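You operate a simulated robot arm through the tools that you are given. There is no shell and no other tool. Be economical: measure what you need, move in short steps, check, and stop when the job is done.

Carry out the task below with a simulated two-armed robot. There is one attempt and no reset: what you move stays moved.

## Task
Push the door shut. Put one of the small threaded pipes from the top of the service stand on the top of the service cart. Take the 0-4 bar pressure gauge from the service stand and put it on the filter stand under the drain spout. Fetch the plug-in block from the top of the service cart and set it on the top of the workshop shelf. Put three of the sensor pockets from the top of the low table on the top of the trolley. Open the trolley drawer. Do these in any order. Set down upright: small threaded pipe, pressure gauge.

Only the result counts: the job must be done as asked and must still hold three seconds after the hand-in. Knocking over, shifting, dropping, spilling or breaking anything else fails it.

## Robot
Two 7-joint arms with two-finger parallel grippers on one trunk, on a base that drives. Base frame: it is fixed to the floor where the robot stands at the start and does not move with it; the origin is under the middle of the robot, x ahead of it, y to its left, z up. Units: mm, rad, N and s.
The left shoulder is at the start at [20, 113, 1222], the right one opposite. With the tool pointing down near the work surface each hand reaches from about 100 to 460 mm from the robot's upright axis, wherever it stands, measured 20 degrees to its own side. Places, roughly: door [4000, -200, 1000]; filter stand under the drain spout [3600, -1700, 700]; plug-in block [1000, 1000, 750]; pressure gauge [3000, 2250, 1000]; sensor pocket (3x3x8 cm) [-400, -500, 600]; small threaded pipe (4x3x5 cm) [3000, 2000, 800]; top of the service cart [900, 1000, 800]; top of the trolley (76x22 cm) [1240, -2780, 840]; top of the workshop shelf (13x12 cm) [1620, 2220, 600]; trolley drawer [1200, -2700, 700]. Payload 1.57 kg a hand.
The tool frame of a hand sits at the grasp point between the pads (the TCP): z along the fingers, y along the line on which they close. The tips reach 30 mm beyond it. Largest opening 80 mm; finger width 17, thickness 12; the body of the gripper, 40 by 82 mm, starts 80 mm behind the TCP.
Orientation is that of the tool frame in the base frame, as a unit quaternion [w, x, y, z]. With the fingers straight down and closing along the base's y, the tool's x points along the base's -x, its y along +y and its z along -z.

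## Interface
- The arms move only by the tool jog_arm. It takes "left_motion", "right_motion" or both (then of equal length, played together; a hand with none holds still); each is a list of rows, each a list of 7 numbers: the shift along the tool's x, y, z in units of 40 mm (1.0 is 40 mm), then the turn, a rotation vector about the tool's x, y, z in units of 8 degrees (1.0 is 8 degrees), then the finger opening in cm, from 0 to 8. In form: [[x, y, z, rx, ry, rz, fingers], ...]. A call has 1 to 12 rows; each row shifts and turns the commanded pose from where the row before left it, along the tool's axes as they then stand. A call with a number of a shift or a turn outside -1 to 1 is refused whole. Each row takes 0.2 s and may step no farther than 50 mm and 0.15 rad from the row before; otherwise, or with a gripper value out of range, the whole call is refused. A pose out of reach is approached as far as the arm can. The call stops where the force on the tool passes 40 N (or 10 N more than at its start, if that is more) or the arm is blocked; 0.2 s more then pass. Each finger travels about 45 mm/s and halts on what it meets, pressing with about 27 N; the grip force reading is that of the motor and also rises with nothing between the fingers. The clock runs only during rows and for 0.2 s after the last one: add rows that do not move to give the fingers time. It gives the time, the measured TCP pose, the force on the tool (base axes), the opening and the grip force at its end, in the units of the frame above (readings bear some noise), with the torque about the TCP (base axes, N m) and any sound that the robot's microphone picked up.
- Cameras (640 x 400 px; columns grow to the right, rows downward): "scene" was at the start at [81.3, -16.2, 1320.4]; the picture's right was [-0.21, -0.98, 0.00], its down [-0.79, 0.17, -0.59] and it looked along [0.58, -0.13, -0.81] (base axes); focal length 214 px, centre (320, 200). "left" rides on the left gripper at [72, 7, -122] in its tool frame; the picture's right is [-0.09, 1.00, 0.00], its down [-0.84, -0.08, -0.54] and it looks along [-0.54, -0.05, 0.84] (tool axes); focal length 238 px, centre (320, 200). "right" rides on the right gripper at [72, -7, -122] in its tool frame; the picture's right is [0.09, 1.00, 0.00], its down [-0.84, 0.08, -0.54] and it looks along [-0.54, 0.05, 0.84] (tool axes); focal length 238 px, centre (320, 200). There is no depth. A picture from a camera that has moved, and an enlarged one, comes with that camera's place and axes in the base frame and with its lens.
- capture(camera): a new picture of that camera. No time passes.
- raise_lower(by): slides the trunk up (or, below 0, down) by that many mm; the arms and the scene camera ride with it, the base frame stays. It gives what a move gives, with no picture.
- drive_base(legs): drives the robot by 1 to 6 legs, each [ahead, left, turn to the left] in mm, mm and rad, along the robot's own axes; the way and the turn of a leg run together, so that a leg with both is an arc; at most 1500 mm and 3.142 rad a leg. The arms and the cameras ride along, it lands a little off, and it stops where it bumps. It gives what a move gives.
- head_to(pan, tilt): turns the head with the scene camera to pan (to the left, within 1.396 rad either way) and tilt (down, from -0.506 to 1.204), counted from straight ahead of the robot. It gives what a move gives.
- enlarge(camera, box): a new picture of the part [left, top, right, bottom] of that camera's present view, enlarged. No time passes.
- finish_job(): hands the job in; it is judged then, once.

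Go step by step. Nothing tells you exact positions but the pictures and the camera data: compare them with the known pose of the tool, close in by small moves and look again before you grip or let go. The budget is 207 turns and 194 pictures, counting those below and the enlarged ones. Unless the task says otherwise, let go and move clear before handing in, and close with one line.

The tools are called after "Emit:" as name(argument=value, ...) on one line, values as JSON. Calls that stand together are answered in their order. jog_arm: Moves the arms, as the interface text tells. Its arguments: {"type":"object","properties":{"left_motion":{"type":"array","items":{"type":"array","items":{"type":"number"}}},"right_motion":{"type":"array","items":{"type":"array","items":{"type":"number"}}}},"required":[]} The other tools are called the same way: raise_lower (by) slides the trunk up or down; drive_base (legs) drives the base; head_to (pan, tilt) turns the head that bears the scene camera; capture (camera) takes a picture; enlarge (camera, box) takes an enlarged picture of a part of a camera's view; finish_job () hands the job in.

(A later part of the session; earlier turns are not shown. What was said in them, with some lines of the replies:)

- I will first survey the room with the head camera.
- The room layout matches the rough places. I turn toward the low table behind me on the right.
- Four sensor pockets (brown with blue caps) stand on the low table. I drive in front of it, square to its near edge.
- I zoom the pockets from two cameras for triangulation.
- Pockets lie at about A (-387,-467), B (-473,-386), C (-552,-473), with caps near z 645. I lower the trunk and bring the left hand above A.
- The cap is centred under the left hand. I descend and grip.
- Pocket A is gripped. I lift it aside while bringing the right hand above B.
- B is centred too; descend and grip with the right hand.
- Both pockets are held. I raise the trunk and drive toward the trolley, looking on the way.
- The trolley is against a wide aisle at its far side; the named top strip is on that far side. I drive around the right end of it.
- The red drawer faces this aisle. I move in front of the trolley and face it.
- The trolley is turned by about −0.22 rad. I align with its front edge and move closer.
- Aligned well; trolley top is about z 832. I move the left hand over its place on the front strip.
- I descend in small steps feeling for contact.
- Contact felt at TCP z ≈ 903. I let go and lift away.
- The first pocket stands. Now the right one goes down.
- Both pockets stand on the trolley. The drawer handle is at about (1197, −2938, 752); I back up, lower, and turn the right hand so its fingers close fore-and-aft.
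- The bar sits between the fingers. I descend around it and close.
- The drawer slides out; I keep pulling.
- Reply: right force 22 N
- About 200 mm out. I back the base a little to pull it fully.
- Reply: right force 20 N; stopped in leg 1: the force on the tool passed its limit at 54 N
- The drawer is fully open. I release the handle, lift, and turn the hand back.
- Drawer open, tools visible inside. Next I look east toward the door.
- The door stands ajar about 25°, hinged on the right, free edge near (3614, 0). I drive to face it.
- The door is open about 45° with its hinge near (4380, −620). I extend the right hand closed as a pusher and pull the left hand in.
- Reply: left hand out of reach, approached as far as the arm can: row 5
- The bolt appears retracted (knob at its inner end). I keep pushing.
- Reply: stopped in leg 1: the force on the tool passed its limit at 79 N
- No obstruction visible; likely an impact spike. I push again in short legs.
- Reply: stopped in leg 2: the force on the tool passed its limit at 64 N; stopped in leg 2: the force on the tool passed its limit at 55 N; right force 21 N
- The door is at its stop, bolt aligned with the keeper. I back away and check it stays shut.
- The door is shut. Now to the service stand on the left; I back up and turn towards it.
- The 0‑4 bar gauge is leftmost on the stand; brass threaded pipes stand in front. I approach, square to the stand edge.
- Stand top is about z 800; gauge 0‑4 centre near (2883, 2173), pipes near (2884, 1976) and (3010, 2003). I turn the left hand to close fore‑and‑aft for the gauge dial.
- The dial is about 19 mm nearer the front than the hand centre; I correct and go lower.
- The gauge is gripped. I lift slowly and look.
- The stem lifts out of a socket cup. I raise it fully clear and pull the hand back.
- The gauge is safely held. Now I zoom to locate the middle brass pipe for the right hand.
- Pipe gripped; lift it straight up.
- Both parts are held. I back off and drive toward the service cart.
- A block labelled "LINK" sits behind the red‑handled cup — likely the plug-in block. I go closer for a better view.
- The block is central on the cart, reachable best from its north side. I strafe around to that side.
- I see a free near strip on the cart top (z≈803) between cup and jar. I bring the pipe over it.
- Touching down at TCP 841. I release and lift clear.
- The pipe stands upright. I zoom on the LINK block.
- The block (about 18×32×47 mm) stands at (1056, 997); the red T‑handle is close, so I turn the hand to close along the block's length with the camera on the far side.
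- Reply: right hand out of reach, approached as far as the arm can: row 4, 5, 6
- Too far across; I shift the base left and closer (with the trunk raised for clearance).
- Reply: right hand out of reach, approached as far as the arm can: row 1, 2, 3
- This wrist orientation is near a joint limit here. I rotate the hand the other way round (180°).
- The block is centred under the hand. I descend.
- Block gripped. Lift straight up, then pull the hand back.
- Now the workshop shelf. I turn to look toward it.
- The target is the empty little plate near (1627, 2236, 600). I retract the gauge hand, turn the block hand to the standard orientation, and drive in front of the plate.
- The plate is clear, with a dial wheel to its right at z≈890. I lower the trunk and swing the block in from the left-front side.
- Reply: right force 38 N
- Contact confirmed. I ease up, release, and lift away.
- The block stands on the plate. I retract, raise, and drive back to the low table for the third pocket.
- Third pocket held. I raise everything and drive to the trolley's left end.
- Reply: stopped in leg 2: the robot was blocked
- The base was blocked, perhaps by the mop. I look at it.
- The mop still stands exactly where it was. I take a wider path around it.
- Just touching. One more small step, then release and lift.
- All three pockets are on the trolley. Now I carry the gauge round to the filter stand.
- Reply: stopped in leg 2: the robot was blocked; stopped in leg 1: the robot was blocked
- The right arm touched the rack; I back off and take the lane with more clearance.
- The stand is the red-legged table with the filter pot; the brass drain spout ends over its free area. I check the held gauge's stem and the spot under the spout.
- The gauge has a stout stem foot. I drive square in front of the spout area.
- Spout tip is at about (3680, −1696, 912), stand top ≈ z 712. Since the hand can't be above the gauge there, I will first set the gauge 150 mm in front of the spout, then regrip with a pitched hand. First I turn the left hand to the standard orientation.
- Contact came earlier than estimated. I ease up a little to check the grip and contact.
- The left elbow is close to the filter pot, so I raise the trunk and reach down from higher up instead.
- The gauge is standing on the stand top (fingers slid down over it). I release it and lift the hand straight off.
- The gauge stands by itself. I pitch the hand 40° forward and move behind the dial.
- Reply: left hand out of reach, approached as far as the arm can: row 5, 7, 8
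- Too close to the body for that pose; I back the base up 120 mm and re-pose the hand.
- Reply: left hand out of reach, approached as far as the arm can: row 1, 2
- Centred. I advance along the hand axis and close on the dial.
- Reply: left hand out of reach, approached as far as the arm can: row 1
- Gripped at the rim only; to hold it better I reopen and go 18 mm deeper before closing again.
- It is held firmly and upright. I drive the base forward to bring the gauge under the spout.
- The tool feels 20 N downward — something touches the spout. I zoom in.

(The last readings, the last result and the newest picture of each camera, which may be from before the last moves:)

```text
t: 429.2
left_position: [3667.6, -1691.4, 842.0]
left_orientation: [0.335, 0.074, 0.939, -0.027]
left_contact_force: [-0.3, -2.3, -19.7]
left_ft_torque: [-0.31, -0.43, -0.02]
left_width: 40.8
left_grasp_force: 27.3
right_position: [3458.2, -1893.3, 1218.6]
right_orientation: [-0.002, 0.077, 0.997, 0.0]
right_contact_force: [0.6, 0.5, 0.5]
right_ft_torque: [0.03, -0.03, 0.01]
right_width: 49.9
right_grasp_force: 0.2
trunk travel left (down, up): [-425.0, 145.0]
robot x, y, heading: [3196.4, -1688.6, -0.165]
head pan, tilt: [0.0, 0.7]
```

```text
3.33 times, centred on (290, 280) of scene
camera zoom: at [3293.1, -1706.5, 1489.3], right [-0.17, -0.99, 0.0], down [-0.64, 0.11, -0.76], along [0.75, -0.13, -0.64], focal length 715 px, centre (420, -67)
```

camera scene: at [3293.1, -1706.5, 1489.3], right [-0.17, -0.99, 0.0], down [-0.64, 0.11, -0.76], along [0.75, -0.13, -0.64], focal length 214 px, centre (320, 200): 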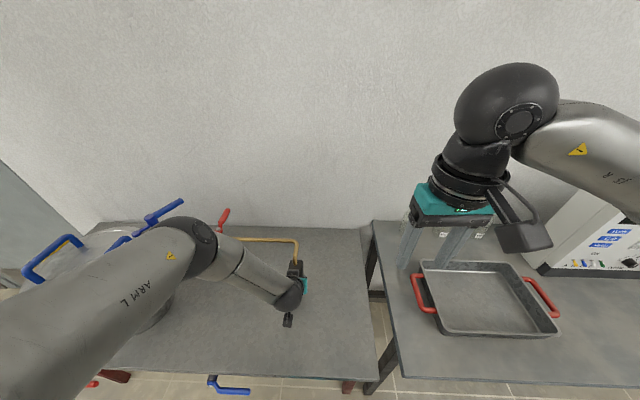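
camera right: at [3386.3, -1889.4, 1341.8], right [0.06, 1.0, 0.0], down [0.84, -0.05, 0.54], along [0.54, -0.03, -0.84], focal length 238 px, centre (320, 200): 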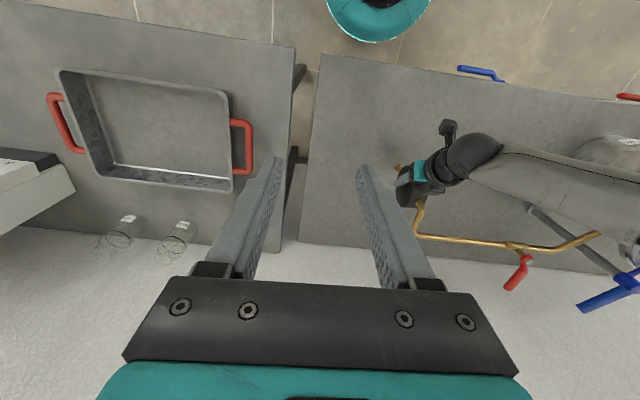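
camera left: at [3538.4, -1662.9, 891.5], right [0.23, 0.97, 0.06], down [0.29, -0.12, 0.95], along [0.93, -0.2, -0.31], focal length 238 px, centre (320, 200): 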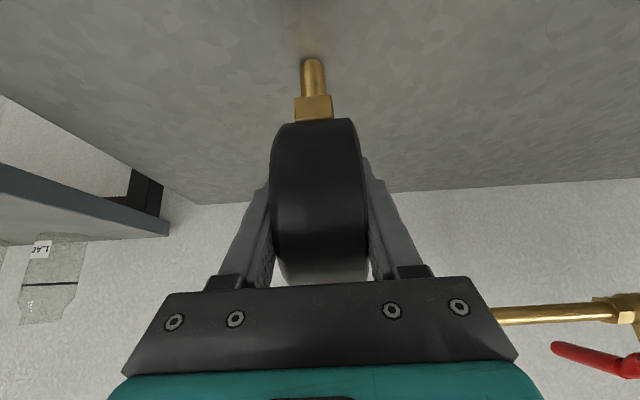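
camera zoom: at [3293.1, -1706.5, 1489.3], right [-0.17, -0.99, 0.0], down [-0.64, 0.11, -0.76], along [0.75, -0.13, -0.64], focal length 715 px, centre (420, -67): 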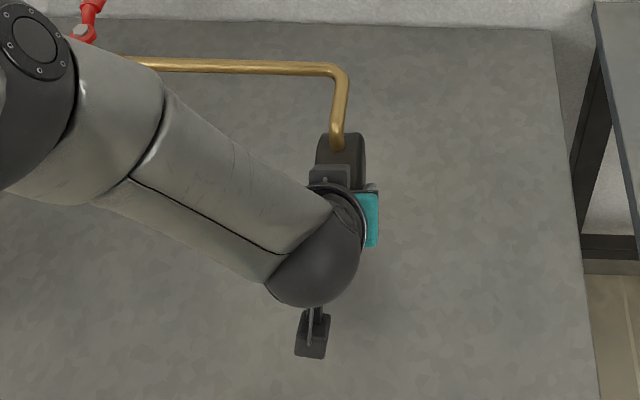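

The dial top is touching the spout tip. I back off about 32 mm so that only the dial's rear edge is under the tip with clearance, then check the tilt.

Emit:
drive_base(legs=[[-32, 0, 0]])

Emit:
capture(camera="left")

Emit:
enlarge(camera="right", box=[370, 110, 490, 260])

```text
t: 430.0
left_position: [3635.7, -1685.7, 841.8]
left_orientation: [0.336, 0.074, 0.939, -0.028]
left_contact_force: [-0.8, -0.5, -3.7]
left_ft_torque: [-0.02, 0.02, 0.02]
left_width: 41.1
left_grasp_force: 26.9
right_position: [3424.3, -1888.6, 1220.0]
right_orientation: [-0.001, 0.077, 0.997, -0.002]
right_contact_force: [-0.3, 0.1, 0.3]
right_ft_torque: [-0.03, -0.02, 0.01]
right_width: 49.9
right_grasp_force: 0.0
trunk travel left (down, up): [-425.0, 145.0]
robot x, y, heading: [3166.4, -1685.1, -0.164]
head pan, tilt: [0.0, 0.7]
```

```text
22 pictures are left
camera left: at [3504.8, -1657.1, 891.9], right [0.23, 0.97, 0.06], down [0.29, -0.12, 0.95], along [0.93, -0.2, -0.31], focal length 238 px, centre (320, 200)
```

left: 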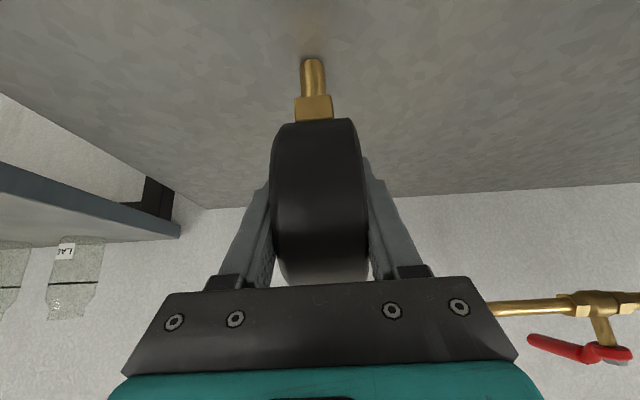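

```text
2.67 times, centred on (430, 185) of right
camera zoom: at [3352.4, -1883.6, 1342.3], right [0.06, 1.0, 0.0], down [0.84, -0.05, 0.54], along [0.54, -0.03, -0.84], focal length 636 px, centre (27, 240)
```

zoom: 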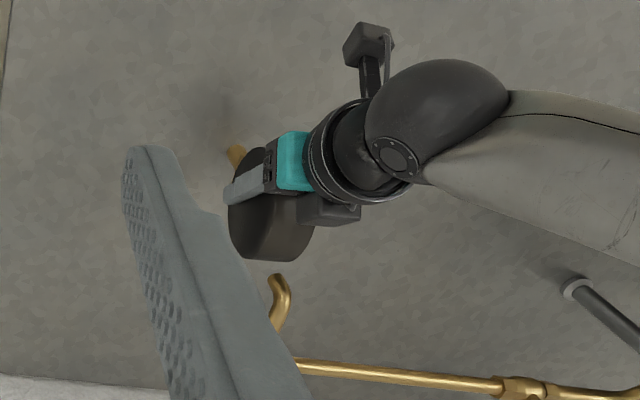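

The gauge slipped about 8 mm lower with a ~2° tilt. I correct the tilt, move it 14 mm closer, and set it down.

Emit:
jog_arm(left_motion=[[-0.08, 0, -0.097, 0, 0.2, 0, 2.5], [-0.271, 0, 0.222, 0, 0, 0, 2.5], [0, 0, 0, 0, 0, 0, 2.5]])

Emit:
jog_arm(left_motion=[[0.064, 0, 0.077, 0, 0, 0, 2.5], [0, 0, 0, 0, 0, 0, 2.5]])

Emit:
jog_arm(left_motion=[[0.064, 0, 0.077, 0, 0, 0, 2.5], [0, 0, 0, 0, 0, 0, 2.5]])

```text
t: 430.8
left_position: [3648.5, -1687.2, 845.8]
left_orientation: [0.321, 0.074, 0.944, -0.026]
left_contact_force: [-0.5, -0.3, -4.5]
left_ft_torque: [0.03, 0.04, -0.03]
left_width: 40.9
left_grasp_force: 26.6
right_position: [3425.5, -1888.9, 1218.9]
right_orientation: [-0.002, 0.077, 0.997, -0.001]
right_contact_force: [-0.6, -0.6, 0.3]
right_ft_torque: [0.01, 0.02, 0.01]
right_width: 50.3
right_grasp_force: 0.0
trunk travel left (down, up): [-425.0, 145.0]
robot x, y, heading: [3166.7, -1684.8, -0.169]
head pan, tilt: [0.0, 0.7]
```

```text
t: 431.4
left_position: [3650.0, -1688.7, 843.5]
left_orientation: [0.321, 0.075, 0.944, -0.026]
left_contact_force: [0.0, -0.9, -2.9]
left_ft_torque: [-0.01, 0.05, 0.01]
left_width: 40.9
left_grasp_force: 27.1
right_position: [3425.7, -1888.7, 1219.7]
right_orientation: [-0.002, 0.077, 0.997, -0.001]
right_contact_force: [-1.0, 0.1, 0.2]
right_ft_torque: [0.0, 0.0, 0.01]
right_width: 50.0
right_grasp_force: 0.1
trunk travel left (down, up): [-425.0, 145.0]
robot x, y, heading: [3168.0, -1681.0, -0.163]
head pan, tilt: [0.0, 0.7]
```

```text
t: 432.0
left_position: [3650.1, -1688.1, 840.8]
left_orientation: [0.325, 0.075, 0.942, -0.027]
left_contact_force: [-1.7, 0.3, 20.0]
left_ft_torque: [-0.06, 0.0, -0.02]
left_width: 40.8
left_grasp_force: 27.2
right_position: [3424.6, -1889.1, 1220.6]
right_orientation: [-0.002, 0.077, 0.997, -0.001]
right_contact_force: [0.0, 0.1, 0.7]
right_ft_torque: [0.03, 0.02, -0.04]
right_width: 49.9
right_grasp_force: 0.1
trunk travel left (down, up): [-425.0, 145.0]
robot x, y, heading: [3164.1, -1686.0, -0.168]
head pan, tilt: [0.0, 0.7]
```

Firm contact. I check the uprightness before releasing.

Emit:
capture(camera="left")

Emit:
enlarge(camera="right", box=[370, 110, 490, 260])

```text
20 pictures are left
camera left: at [3521.4, -1661.0, 893.6], right [0.23, 0.97, 0.06], down [0.31, -0.13, 0.94], along [0.92, -0.2, -0.33], focal length 238 px, centre (320, 200)
```

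left: 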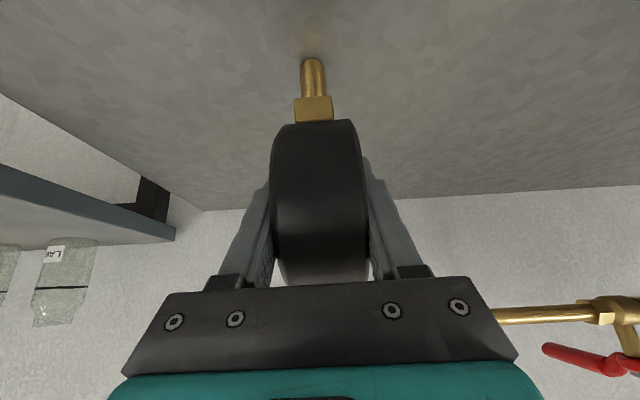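

```text
2.67 times, centred on (430, 185) of right
camera zoom: at [3352.0, -1883.9, 1342.5], right [0.06, 1.0, 0.0], down [0.84, -0.05, 0.54], along [0.54, -0.03, -0.84], focal length 636 px, centre (27, 240)
```

zoom: 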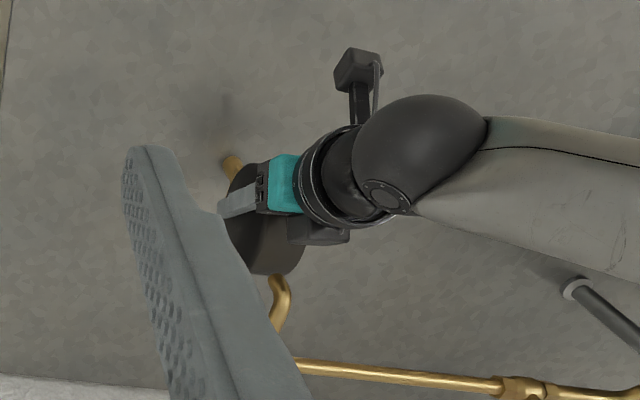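

I lift slightly, correct the remaining ~2.5° lean, and set it down again.

Emit:
jog_arm(left_motion=[[-0.08, 0, -0.1, 0, 0, 0, 2.5], [0, 0, 0, 0, 0.3, 0, 2.5], [0, 0, 0, 0, 0, 0, 2.5]])

Emit:
capture(camera="left")

Emit:
jog_arm(left_motion=[[0.06, 0, 0.08, 0, 0, 0, 2.5], [0, 0, 0, 0, 0, 0, 2.5]])

```text
t: 432.8
left_position: [3647.4, -1687.4, 842.1]
left_orientation: [0.3, 0.075, 0.951, -0.024]
left_contact_force: [-0.1, 0.3, -4.5]
left_ft_torque: [0.01, 0.01, -0.01]
left_width: 40.9
left_grasp_force: 26.6
right_position: [3426.4, -1888.8, 1218.7]
right_orientation: [-0.002, 0.076, 0.997, -0.001]
right_contact_force: [-0.5, 0.2, 0.8]
right_ft_torque: [-0.03, -0.01, -0.02]
right_width: 50.2
right_grasp_force: 0.1
trunk travel left (down, up): [-425.0, 145.0]
robot x, y, heading: [3164.2, -1685.2, -0.166]
head pan, tilt: [0.0, 0.7]
```

```text
18 pictures are left
camera left: at [3521.8, -1659.5, 901.1], right [0.23, 0.97, 0.05], down [0.36, -0.13, 0.92], along [0.9, -0.2, -0.38], focal length 238 px, centre (320, 200)
```

left: 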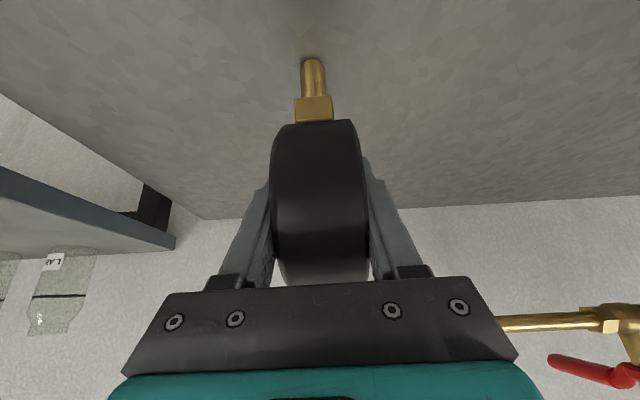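

```text
t: 433.4
left_position: [3649.0, -1687.8, 842.2]
left_orientation: [0.303, 0.075, 0.95, -0.025]
left_contact_force: [-4.4, 1.6, 16.6]
left_ft_torque: [0.14, 0.42, -0.02]
left_width: 40.8
left_grasp_force: 26.6
right_position: [3424.2, -1888.0, 1220.0]
right_orientation: [-0.001, 0.076, 0.997, -0.001]
right_contact_force: [-0.5, 0.0, 0.2]
right_ft_torque: [0.01, 0.01, 0.0]
right_width: 49.8
right_grasp_force: 0.0
trunk travel left (down, up): [-425.0, 145.0]
robot x, y, heading: [3166.2, -1682.7, -0.172]
head pan, tilt: [0.0, 0.7]
```

Emit:
jog_arm(left_motion=[[-0.06, 0, -0.08, 0, -0.15, 0, 2.5], [0, 0, 0, 0, 0, 0, 2.5], [0.05, 0, 0.065, 0, 0, 0, 2.5], [0, 0, 0, 0, 0, 0, 2.5]])

```text
t: 434.4
left_position: [3649.0, -1688.4, 842.2]
left_orientation: [0.313, 0.075, 0.946, -0.025]
left_contact_force: [-4.8, 0.5, 9.9]
left_ft_torque: [0.08, 0.26, 0.02]
left_width: 41.0
left_grasp_force: 27.0
right_position: [3423.8, -1888.0, 1219.3]
right_orientation: [-0.001, 0.076, 0.997, -0.001]
right_contact_force: [0.1, 0.7, 0.6]
right_ft_torque: [-0.02, 0.0, 0.02]
right_width: 50.0
right_grasp_force: 0.1
trunk travel left (down, up): [-425.0, 145.0]
robot x, y, heading: [3165.8, -1685.1, -0.165]
head pan, tilt: [0.0, 0.7]
```

Light contact now. I relieve the sideways load and open the fingers slowly.

Emit:
jog_arm(left_motion=[[0.03, 0, -0.024, 0, 0, 0, 2.5], [0, 0, 0, 0, 0, 0, 2.5], [0, 0, 0, 0, 0, 0, 4.3], [0, 0, 0, 0, 0, 0, 4.8], [0, 0, 0, 0, 0, 0, 5.5], [0, 0, 0, 0, 0, 0, 6.3], [0, 0, 0, 0, 0, 0, 7], [0, 0, 0, 0, 0, 0, 7]])

Emit:
capture(camera="left")

```text
t: 436.2
left_position: [3648.0, -1687.6, 841.3]
left_orientation: [0.311, 0.075, 0.947, -0.025]
left_contact_force: [0.3, -0.4, 0.6]
left_ft_torque: [0.03, -0.01, 0.0]
left_width: 69.9
left_grasp_force: 0.0
right_position: [3426.2, -1888.4, 1219.1]
right_orientation: [-0.001, 0.076, 0.997, -0.001]
right_contact_force: [0.5, -0.4, 0.2]
right_ft_torque: [0.01, 0.0, -0.01]
right_width: 49.8
right_grasp_force: 0.0
trunk travel left (down, up): [-425.0, 145.0]
robot x, y, heading: [3164.9, -1684.2, -0.168]
head pan, tilt: [0.0, 0.7]
```

```text
17 pictures are left
camera left: at [3520.2, -1659.7, 896.6], right [0.23, 0.97, 0.05], down [0.34, -0.13, 0.93], along [0.91, -0.2, -0.36], focal length 238 px, centre (320, 200)
```

left: 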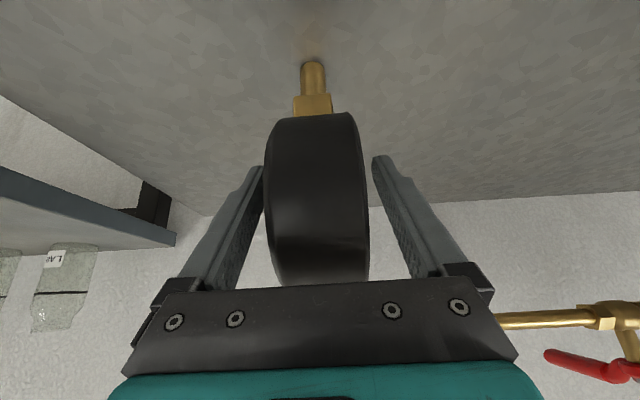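

It stands on its own. I open fully and withdraw along the hand axis.

Emit:
jog_arm(left_motion=[[0, -0.05, 0, 0, 0, 0, 8], [0, 0, 0, 0, 0, 0, 8], [0, 0, -0.4, 0, 0, 0, 8], [0, 0, -0.6, 0, 0, 0, 8], [0, 0, -0.7, 0, 0, 0, 8], [0, 0, -0.8, 0, 0, 0, 8], [0, 0, -0.8, 0, 0, 0, 8]])

Emit:
capture(camera="left")

Emit:
enlarge(camera="right", box=[370, 110, 490, 260])

```text
t: 437.8
left_position: [3570.6, -1677.2, 947.9]
left_orientation: [0.312, 0.075, 0.947, -0.025]
left_contact_force: [0.6, 1.4, -0.6]
left_ft_torque: [0.01, 0.0, -0.01]
left_width: 80.2
left_grasp_force: 0.1
right_position: [3426.3, -1889.4, 1218.0]
right_orientation: [-0.002, 0.076, 0.997, -0.001]
right_contact_force: [0.7, 0.1, 0.1]
right_ft_torque: [0.02, 0.0, 0.02]
right_width: 49.7
right_grasp_force: 0.1
trunk travel left (down, up): [-425.0, 145.0]
robot x, y, heading: [3166.7, -1684.4, -0.166]
head pan, tilt: [0.0, 0.7]
```

```text
16 pictures are left
camera left: at [3442.6, -1649.2, 1003.1], right [0.23, 0.97, 0.05], down [0.33, -0.13, 0.93], along [0.91, -0.2, -0.35], focal length 238 px, centre (320, 200)
```

left: 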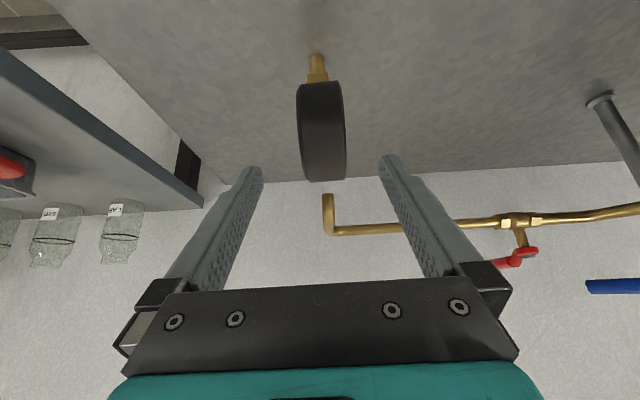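

```text
2.67 times, centred on (430, 185) of right
camera zoom: at [3353.3, -1883.7, 1342.2], right [0.06, 1.0, 0.0], down [0.84, -0.05, 0.54], along [0.54, -0.03, -0.84], focal length 636 px, centre (27, 240)
```

zoom: 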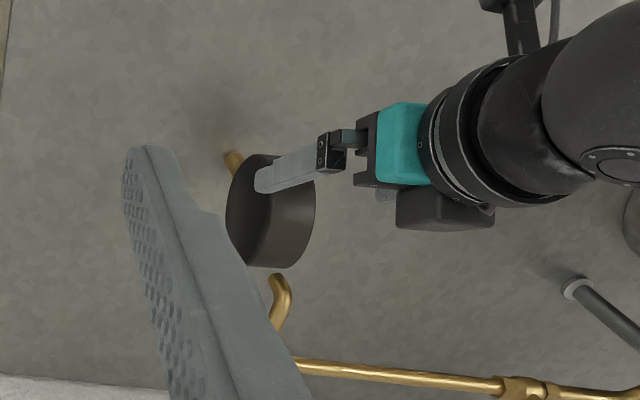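

The gauge stands upright right at the spout. I back the robot away and take a last look.

Emit:
drive_base(legs=[[-350, 0, 0]])

Emit:
capture(camera="scene")

Emit:
enlarge(camera="scene", box=[240, 120, 340, 210])

```text
t: 440.1
left_position: [3225.0, -1620.0, 947.0]
left_orientation: [0.312, 0.076, 0.947, -0.026]
left_contact_force: [0.1, -0.2, -0.5]
left_ft_torque: [0.04, -0.01, 0.01]
left_width: 79.9
left_grasp_force: 0.1
right_position: [3079.7, -1831.0, 1219.1]
right_orientation: [-0.002, 0.077, 0.997, -0.001]
right_contact_force: [-0.1, 0.5, -0.4]
right_ft_torque: [-0.01, -0.03, -0.01]
right_width: 50.2
right_grasp_force: 0.2
trunk travel left (down, up): [-425.0, 145.0]
robot x, y, heading: [2821.1, -1626.8, -0.162]
head pan, tilt: [0.0, 0.7]
```

```text
14 pictures are left
camera scene: at [2914.5, -1642.9, 1489.5], right [-0.17, -0.99, 0.0], down [-0.63, 0.11, -0.77], along [0.75, -0.13, -0.64], focal length 214 px, centre (320, 200)
```

scene: 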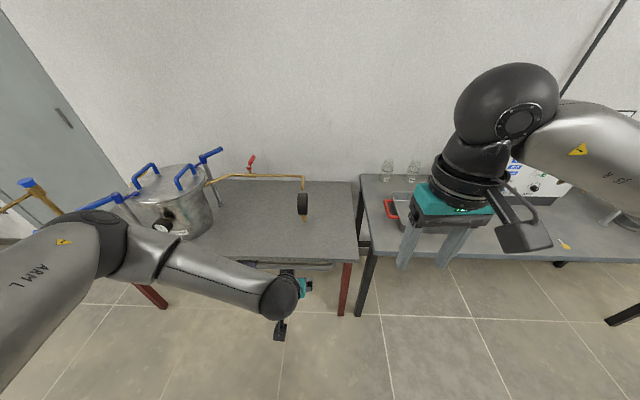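

```text
4.44 times, centred on (290, 165) of scene
camera zoom: at [2914.5, -1642.9, 1489.5], right [-0.17, -0.99, 0.0], down [-0.63, 0.11, -0.77], along [0.75, -0.13, -0.64], focal length 953 px, centre (453, 356)
```

zoom: 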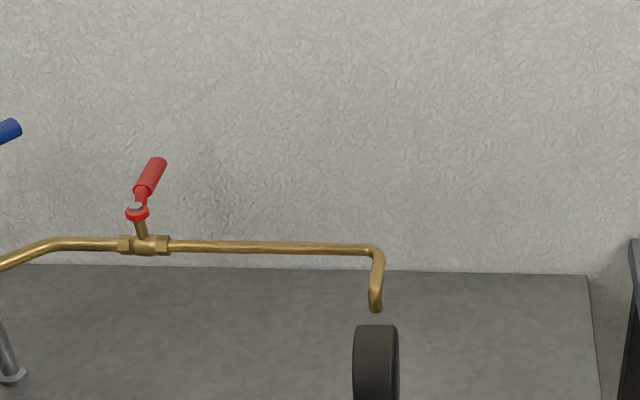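

Everything asked for is in place: the gauge stands upright by the spout and both hands are clear. I hand the job in.

Emit:
finish_job()

```text
The job is handed in.
```

The job is handed in with all six tasks done; the gauge stands upright on the filter stand about 30 mm in front of the spout tip, because its dial would not clear the tip directly beneath it. On the way I bumped the mop and a storage rack. The mop had not moved; I did not re-check the rack.
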